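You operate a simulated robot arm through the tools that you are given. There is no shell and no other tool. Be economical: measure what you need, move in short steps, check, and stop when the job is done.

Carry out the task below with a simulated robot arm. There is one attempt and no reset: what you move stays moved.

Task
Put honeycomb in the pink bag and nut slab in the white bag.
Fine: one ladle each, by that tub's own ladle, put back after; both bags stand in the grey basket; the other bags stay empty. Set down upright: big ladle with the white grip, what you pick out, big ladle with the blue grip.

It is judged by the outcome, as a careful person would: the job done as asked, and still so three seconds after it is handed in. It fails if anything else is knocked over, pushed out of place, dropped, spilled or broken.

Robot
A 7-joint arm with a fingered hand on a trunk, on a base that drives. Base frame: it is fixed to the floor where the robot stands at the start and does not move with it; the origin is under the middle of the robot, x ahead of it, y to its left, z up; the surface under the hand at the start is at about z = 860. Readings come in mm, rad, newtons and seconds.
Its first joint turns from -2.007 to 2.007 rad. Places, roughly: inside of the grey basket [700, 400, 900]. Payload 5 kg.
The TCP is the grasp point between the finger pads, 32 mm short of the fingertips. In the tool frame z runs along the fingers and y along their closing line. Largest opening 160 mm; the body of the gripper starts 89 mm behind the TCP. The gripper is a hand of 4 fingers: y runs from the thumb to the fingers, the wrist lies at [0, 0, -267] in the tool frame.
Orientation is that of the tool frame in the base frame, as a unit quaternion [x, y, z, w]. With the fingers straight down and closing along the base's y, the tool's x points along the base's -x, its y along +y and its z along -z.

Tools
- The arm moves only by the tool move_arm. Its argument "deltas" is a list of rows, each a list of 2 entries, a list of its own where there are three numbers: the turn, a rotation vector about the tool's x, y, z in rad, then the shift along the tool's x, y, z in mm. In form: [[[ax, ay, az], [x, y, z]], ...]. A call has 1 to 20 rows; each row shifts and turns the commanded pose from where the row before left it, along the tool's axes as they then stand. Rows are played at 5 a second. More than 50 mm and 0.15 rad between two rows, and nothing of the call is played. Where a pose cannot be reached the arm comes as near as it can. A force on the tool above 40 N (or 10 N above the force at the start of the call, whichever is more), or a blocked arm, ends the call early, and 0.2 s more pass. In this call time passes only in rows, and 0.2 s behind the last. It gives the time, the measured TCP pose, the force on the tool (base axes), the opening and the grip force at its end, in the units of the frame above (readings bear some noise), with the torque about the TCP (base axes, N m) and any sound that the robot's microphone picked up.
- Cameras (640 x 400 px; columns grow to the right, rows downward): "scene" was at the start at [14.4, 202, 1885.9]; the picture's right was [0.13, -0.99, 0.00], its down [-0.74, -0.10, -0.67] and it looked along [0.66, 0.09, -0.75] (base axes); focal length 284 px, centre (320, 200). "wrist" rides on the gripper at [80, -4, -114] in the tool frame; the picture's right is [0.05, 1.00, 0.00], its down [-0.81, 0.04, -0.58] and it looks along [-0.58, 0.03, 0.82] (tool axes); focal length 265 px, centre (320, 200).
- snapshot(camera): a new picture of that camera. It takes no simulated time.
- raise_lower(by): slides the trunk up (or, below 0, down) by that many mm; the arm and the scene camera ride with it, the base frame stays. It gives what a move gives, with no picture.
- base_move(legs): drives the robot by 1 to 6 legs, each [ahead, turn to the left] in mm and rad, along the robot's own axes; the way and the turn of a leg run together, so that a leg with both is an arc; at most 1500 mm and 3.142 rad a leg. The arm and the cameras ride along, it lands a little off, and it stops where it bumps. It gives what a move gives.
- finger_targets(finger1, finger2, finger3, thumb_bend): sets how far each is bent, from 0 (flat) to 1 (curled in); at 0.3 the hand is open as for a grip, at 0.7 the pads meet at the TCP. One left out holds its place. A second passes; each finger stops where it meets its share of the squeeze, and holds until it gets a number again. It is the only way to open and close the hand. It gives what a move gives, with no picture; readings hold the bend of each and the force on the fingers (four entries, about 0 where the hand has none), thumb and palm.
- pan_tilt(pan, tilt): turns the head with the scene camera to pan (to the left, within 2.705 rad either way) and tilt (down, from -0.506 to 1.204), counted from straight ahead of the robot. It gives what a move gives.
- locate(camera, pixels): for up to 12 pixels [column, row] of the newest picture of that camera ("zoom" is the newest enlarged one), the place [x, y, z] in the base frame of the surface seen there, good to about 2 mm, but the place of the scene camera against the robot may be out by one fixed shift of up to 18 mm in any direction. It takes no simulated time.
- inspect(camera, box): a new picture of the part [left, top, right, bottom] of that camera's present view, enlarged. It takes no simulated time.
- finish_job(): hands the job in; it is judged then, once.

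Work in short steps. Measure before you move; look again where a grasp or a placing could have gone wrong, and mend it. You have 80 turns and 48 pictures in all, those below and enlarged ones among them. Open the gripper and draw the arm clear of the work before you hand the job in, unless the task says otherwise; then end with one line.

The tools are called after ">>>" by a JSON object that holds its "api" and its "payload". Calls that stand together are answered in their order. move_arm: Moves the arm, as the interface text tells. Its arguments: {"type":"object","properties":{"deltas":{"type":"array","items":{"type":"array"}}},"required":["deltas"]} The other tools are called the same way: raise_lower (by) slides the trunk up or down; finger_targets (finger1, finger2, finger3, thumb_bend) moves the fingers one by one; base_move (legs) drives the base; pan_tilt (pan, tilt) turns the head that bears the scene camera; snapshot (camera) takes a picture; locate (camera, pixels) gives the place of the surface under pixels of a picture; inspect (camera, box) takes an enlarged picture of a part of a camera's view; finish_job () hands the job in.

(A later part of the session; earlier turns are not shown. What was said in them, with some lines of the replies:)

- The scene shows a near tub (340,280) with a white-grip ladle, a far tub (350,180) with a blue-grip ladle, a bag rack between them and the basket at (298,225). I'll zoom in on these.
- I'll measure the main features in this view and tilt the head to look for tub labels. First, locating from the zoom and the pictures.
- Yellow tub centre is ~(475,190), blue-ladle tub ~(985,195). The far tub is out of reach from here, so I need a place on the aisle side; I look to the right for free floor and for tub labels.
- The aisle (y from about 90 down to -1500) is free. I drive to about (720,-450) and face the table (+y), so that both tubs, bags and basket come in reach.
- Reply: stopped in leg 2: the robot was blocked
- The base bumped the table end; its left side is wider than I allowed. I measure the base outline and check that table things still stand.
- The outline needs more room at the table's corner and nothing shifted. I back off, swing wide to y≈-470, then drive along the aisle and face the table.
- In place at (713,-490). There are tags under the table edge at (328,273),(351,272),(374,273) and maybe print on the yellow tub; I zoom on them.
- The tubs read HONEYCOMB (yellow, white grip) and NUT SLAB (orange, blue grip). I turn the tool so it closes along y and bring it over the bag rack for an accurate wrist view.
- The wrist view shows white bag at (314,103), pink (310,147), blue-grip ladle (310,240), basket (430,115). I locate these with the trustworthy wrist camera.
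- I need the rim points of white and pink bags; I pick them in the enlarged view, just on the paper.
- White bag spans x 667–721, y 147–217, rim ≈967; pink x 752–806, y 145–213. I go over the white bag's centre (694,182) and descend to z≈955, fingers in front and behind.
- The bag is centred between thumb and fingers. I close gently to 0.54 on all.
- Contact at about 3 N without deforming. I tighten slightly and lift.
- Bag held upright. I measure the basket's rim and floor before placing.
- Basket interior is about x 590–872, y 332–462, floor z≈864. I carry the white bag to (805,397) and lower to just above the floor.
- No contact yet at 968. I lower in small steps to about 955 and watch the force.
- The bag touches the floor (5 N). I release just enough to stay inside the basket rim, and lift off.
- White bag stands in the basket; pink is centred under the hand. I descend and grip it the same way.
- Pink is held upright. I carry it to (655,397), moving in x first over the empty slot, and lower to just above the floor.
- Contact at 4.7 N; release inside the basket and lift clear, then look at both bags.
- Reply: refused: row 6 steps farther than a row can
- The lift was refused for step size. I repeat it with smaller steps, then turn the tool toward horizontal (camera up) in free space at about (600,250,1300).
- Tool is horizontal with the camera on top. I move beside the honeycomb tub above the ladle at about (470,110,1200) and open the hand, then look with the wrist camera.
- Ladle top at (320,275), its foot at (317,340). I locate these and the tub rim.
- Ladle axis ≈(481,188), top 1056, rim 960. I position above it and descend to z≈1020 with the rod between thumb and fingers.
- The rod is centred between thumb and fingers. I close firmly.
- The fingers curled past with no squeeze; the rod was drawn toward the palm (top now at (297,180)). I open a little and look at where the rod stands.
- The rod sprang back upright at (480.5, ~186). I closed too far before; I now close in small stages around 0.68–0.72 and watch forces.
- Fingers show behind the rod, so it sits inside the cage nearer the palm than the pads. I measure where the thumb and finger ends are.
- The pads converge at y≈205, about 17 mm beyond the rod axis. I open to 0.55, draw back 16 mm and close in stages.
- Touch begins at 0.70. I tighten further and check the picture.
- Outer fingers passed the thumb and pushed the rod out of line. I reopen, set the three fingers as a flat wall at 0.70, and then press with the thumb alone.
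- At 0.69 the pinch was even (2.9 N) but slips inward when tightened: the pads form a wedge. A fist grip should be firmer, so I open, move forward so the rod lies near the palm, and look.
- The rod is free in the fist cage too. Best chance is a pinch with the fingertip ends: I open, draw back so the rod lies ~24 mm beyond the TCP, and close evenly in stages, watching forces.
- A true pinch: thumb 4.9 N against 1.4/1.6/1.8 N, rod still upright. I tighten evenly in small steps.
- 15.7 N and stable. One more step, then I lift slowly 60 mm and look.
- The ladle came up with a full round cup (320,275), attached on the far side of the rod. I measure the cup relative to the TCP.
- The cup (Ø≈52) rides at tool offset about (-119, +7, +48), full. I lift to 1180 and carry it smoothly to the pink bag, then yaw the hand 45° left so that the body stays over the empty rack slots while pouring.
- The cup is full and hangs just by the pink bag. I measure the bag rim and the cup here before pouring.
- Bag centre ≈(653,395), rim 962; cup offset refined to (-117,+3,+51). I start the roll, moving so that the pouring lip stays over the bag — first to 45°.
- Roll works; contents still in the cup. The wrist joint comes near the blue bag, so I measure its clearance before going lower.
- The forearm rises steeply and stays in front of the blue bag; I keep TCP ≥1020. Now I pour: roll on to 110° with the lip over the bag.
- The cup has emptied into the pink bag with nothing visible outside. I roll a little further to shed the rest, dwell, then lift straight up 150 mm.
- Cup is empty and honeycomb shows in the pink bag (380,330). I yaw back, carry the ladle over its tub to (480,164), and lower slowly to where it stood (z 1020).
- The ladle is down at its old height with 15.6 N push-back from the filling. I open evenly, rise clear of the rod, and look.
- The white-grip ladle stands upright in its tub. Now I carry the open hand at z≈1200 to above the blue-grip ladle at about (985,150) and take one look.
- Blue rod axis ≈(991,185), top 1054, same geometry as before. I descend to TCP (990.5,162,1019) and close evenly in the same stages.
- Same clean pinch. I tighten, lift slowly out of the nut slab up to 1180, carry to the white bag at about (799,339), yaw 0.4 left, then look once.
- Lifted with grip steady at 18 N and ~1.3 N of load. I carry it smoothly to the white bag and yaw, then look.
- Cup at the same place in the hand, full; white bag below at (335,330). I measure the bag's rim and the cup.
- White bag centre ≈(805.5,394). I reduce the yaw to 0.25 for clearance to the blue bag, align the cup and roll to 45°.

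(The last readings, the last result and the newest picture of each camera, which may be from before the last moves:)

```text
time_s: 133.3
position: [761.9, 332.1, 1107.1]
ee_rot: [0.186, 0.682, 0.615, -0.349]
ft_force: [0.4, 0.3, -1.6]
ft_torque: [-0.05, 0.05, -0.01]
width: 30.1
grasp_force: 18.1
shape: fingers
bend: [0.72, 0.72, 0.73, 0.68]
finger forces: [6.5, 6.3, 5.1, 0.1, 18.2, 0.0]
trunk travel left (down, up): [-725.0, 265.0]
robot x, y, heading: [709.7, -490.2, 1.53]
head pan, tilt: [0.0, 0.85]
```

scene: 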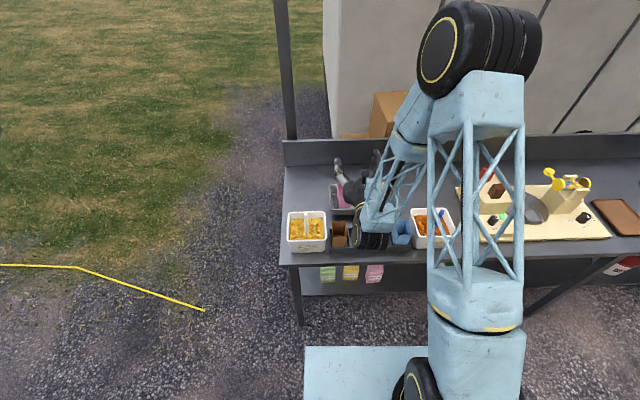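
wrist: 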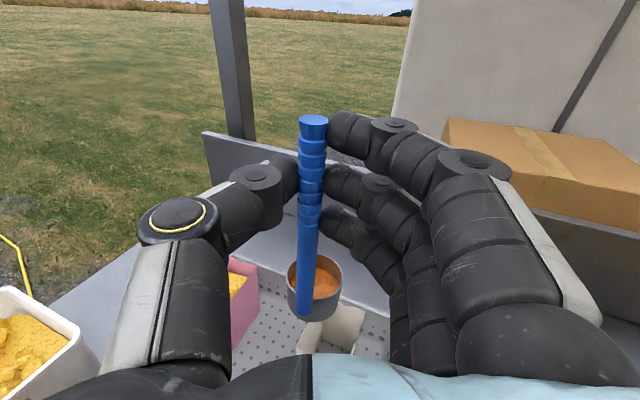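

Position matches the plan (762,331,1107). I pour on to 110°, go on to 125°, and dwell.

>>> {"api": "move_arm", "payload": {"deltas": [[[0, 0, -0.0873], [-1.5, -12.5, 0]], [[0, 0, -0.0873], [-0.4, -12.6, 0]], [[0, 0, -0.0873], [0.7, -12.6, 0]], [[0, 0, -0.0873], [-0.6, -12, 0]], [[0, 0, -0.0873], [0.5, -12, 0]], [[0, 0, -0.0873], [1.5, -11.9, 0]], [[0, 0, -0.0873], [1.2, -8.3, 0]], [[0, 0, -0.0873], [1.9, -8.2, 0]], [[0, 0, -0.0873], [2.6, -8.0, 0]], [[0, 0, -0.0873], [0, 0, 0]], [[0, 0, -0.0873], [0, 0, 0]], [[0, 0, -0.0873], [0, 0, 0]], [[0, 0, -0.0873], [0, 0, 0]], [[0, 0, 0], [0, 0, 0]], [[0, 0, -0.0873], [-2.8, -1.0, 0]], [[0, 0, -0.0873], [-2.7, -1.3, 0]], [[0, 0, -0.0873], [-2.5, -1.5, 0]], [[0, 0, 0], [0, 0, 0]], [[0, 0, 0], [0, 0, 0]]]}}

>>> {"api": "move_arm", "payload": {"deltas": [[[0, 0, 0], [-17.2, 24.6, 0]], [[0, 0, 0], [-17.2, 24.6, 0]], [[0, 0, 0], [-17.2, 24.6, 0]], [[0, 0, 0], [-17.2, 24.6, 0]], [[0, 0, 0], [-17.2, 24.6, 0]], [[0, 0, 0], [0, 0, 0]]]}}

>>> {"api": "move_arm", "payload": {"deltas": [[[0, 0, 0.1212], [0, 0, 0]], [[0, 0, 0.1212], [0, 0, 0]], [[0, 0, 0.1212], [0, 0, 0]], [[0, 0, 0.1212], [0, 0, 0]], [[0, 0, 0.1212], [0, 0, 0]], [[0, 0, 0.1212], [0, 0, 0]], [[0, 0, 0.1212], [0, 0, 0]], [[0, 0, 0.1212], [0, 0, 0]], [[0, 0, 0.1212], [0, 0, 0]], [[0, 0, 0.1212], [0, 0, 0]], [[0, 0, 0.1212], [0, 0, 0]], [[0, 0, 0.1212], [0, 0, 0]], [[0, 0, 0.1212], [0, 0, 0]], [[0, 0, 0.1212], [0, 0, 0]], [[0, 0, 0.1212], [0, 0, 0]], [[0, 0, 0.1212], [0, 0, 0]], [[0, 0, 0.1212], [0, 0, 0]], [[0, 0, 0.1212], [0, 0, 0]], [[0, 0, 0], [0, 0, 0]]]}}

>>> {"api": "snapshot", "payload": {"camera": "wrist"}}

```text
time_s: 137.3
position: [722.7, 321.6, 1021.0]
ee_rot: [-0.294, 0.642, 0.696, 0.127]
ft_force: [-0.1, -0.5, 0.1]
ft_torque: [-0.08, 0.03, -0.03]
width: 30.2
grasp_force: 18.1
shape: fingers
bend: [0.72, 0.72, 0.73, 0.68]
finger forces: [6.5, 6.2, 4.9, 0.0, 18.1, 0.0]
trunk travel left (down, up): [-725.0, 265.0]
robot x, y, heading: [709.6, -491.2, 1.531]
head pan, tilt: [0.0, 0.85]
```

```text
time_s: 138.7
position: [722.5, 323.4, 1171.3]
ee_rot: [-0.295, 0.642, 0.696, 0.127]
ft_force: [0.0, 0.4, -0.5]
ft_torque: [-0.07, 0.04, -0.01]
width: 30.2
grasp_force: 17.9
shape: fingers
bend: [0.72, 0.72, 0.73, 0.68]
finger forces: [6.5, 6.3, 4.9, 0.1, 18.2, 0.1]
trunk travel left (down, up): [-725.0, 265.0]
robot x, y, heading: [707.1, -490.5, 1.532]
head pan, tilt: [0.0, 0.85]
```

```text
time_s: 142.7
position: [722.8, 322.0, 1170.8]
ee_rot: [-0.433, -0.558, -0.434, 0.559]
ft_force: [-0.6, 0.8, -0.3]
ft_torque: [-0.05, -0.01, 0.02]
width: 30.1
grasp_force: 17.6
shape: fingers
bend: [0.72, 0.72, 0.73, 0.68]
finger forces: [5.7, 6.5, 5.7, 0.0, 17.7, 0.0]
trunk travel left (down, up): [-725.0, 265.0]
robot x, y, heading: [705.8, -492.6, 1.529]
head pan, tilt: [0.0, 0.85]
```

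```text
3 pictures are left
```

wrist: 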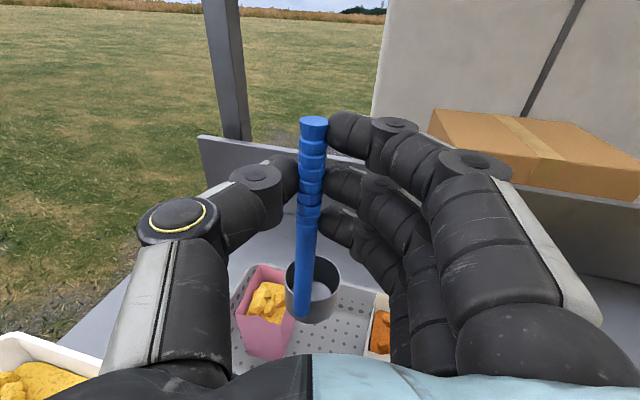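

Both bags are filled, basket clean, cup empty. I yaw back and carry the blue ladle over its tub to (992.5,164), then lower to where it stood.

>>> {"api": "move_arm", "payload": {"deltas": [[[-0.0833, 0, 0], [0, 0, 0]], [[-0.0833, 0, 0], [0, 0, 0]], [[-0.0834, 0, 0], [0, 0, 0]], [[0, 0, 0], [0, 30, -17.6]], [[0, 0, 0], [0, 30, -17.6]], [[0, 0, 0], [0, 30, -17.6]], [[0, 0, 0], [0, 30, -17.6]], [[0, 0, 0], [0, 30, -17.6]], [[0, 0, 0], [0, 30, -17.6]], [[0, 0, 0], [0, 30, -17.6]], [[0, 0, 0], [0, 30, -17.6]], [[0, 0, 0], [0, 30, -17.7]], [[0, 0, 0], [0, 0, 0]], [[0, 0, 0], [0, 0, 0]]]}}

```text
time_s: 145.7
position: [992.8, 165.4, 1173.5]
ee_rot: [0.5, 0.499, 0.501, -0.499]
ft_force: [0.1, 0.0, -1.0]
ft_torque: [0.0, -0.01, 0.01]
width: 29.9
grasp_force: 18.1
shape: fingers
bend: [0.72, 0.72, 0.73, 0.68]
finger forces: [5.9, 6.3, 5.6, 0.1, 17.6, 0.1]
trunk travel left (down, up): [-725.0, 265.0]
robot x, y, heading: [708.6, -488.5, 1.531]
head pan, tilt: [0.0, 0.85]
```

Over the original spot (992.8,165). I lower to 1079, then slowly into the filling to about 1019.

>>> {"api": "move_arm", "payload": {"deltas": [[[0, 0, 0], [-20, 0, -1.5]], [[0, 0, 0], [-20, 0, 0]], [[0, 0, 0], [-20, 0, 0]], [[0, 0, 0], [-20, 0, 0]], [[0, 0, 0], [-13, 0, 0]], [[0, 0, 0], [0, 0, 0]]]}}

>>> {"api": "move_arm", "payload": {"deltas": [[[0, 0, 0], [-8, 0, 0]], [[0, 0, 0], [-8, 0, 0]], [[0, 0, 0], [-8, 0, 0]], [[0, 0, 0], [-8, 0, 0]], [[0, 0, 0], [-8, 0, 0]], [[0, 0, 0], [-8, 0, 0]], [[0, 0, 0], [-8, 0, 0]], [[0, 0, 0], [-4, 0, 0]], [[0, 0, 0], [0, 0, 0]]]}}

```text
time_s: 147.1
position: [993.7, 162.2, 1079.8]
ee_rot: [-0.499, -0.5, -0.5, 0.501]
ft_force: [-0.2, 0.9, -0.5]
ft_torque: [0.01, 0.01, 0.02]
width: 30.2
grasp_force: 17.3
shape: fingers
bend: [0.72, 0.72, 0.73, 0.68]
finger forces: [5.9, 6.3, 5.6, 0.0, 17.8, 0.0]
trunk travel left (down, up): [-725.0, 265.0]
robot x, y, heading: [711.0, -487.7, 1.533]
head pan, tilt: [0.0, 0.85]
```

```text
time_s: 149.1
position: [992.0, 161.9, 1018.8]
ee_rot: [0.499, 0.5, 0.501, -0.5]
ft_force: [-2.7, -1.4, 10.8]
ft_torque: [0.17, 0.02, 0.05]
width: 30.2
grasp_force: 17.8
shape: fingers
bend: [0.72, 0.72, 0.73, 0.68]
finger forces: [5.9, 6.1, 5.5, 0.0, 18.7, 0.1]
trunk travel left (down, up): [-725.0, 265.0]
robot x, y, heading: [708.4, -492.6, 1.533]
head pan, tilt: [0.0, 0.85]
```

Down at its old height. I release evenly, rise clear, and check with the scene camera.

>>> {"api": "finger_targets", "payload": {"finger1": 0.66, "finger2": 0.66, "finger3": 0.66, "thumb_bend": 0.66}}

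>>> {"api": "finger_targets", "payload": {"finger1": 0.45, "finger2": 0.45, "finger3": 0.45, "thumb_bend": 0.45}}

>>> {"api": "move_arm", "payload": {"deltas": [[[0, 0, 0], [20, 0, 0]], [[0, 0, 0], [40, 0, 0]], [[0, 0, 0], [40, 0, 0]], [[0, 0, 0], [40, 0, 0]], [[0, 0, 0], [40, 0, 0]], [[0, 0, 0], [40, 0, 0]], [[0, 0, 0], [30, 0, -30]], [[0, 0, 0], [0, 0, -40]], [[0, 0, 0], [0, 0, -40]], [[0, 0, 0], [0, 0, 0]]]}}

>>> {"api": "snapshot", "payload": {"camera": "wrist"}}

>>> {"api": "inspect", "payload": {"camera": "scene", "box": [280, 150, 480, 275]}}

```text
time_s: 150.1
position: [993.5, 162.6, 1018.1]
ee_rot: [0.5, 0.499, 0.502, -0.499]
ft_force: [-0.1, -0.4, -0.2]
ft_torque: [-0.03, -0.01, 0.02]
width: 33.8
grasp_force: 0.1
shape: fingers
bend: [0.66, 0.66, 0.66, 0.66]
finger forces: [0.0, 0.0, 0.0, 0.1, 0.1, 0.0]
trunk travel left (down, up): [-725.0, 265.0]
robot x, y, heading: [709.2, -487.4, 1.526]
head pan, tilt: [0.0, 0.85]
```

```text
time_s: 151.1
position: [993.6, 163.5, 1017.6]
ee_rot: [0.499, 0.5, 0.501, -0.5]
ft_force: [0.1, 0.5, 0.1]
ft_torque: [-0.01, 0.02, -0.01]
width: 110.2
grasp_force: 0.0
shape: fingers
bend: [0.45, 0.45, 0.45, 0.45]
finger forces: [0.0, 0.0, 0.0, 0.0, 0.0, 0.0]
trunk travel left (down, up): [-725.0, 265.0]
robot x, y, heading: [711.1, -490.8, 1.535]
head pan, tilt: [0.0, 0.85]
```

```text
time_s: 153.3
position: [993.5, 51.2, 1270.6]
ee_rot: [0.5, 0.5, 0.501, -0.5]
ft_force: [-0.4, 0.8, 0.6]
ft_torque: [0.01, 0.0, 0.01]
width: 110.4
grasp_force: 0.1
shape: fingers
bend: [0.45, 0.45, 0.45, 0.45]
finger forces: [0.0, 0.0, 0.1, 0.1, 0.0, 0.1]
trunk travel left (down, up): [-725.0, 265.0]
robot x, y, heading: [710.2, -494.4, 1.534]
head pan, tilt: [0.0, 0.85]
```

```text
2 pictures are left
```

wrist: 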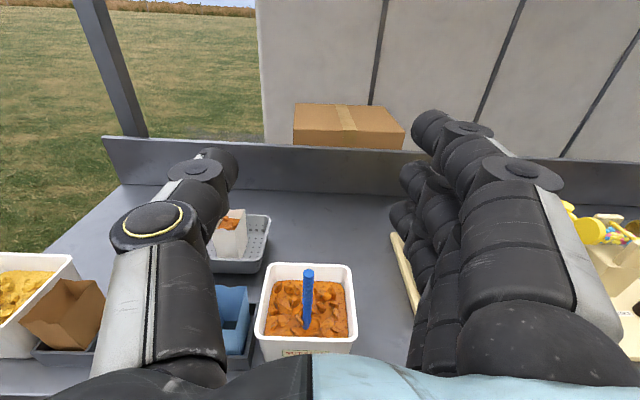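

```text
3.20 times, centred on (380, 212) of scene
```

zoom: 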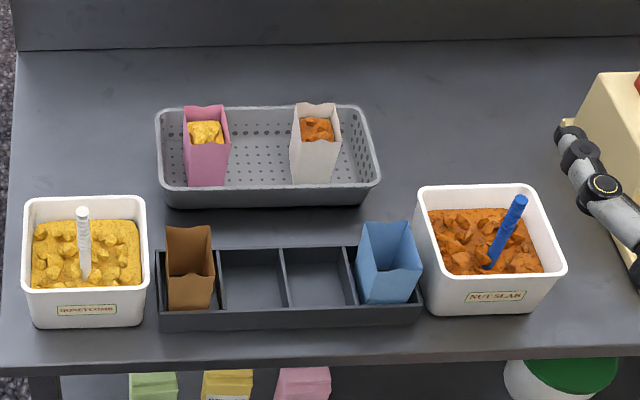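

The last pictures show both bags upright and filled in the grey basket. Both ladles stand in their own tubs, the brown and blue bags are empty, nothing is spilled, and the open hand is clear, so I hand in.

>>> {"api": "finish_job", "payload": {}}

```text
The job is handed in.
```

The job is handed in: one ladle of honeycomb is in the pink bag and one ladle of nut slab is in the white bag. Both bags stand upright in the grey basket, and each ladle is back upright in its own tub.
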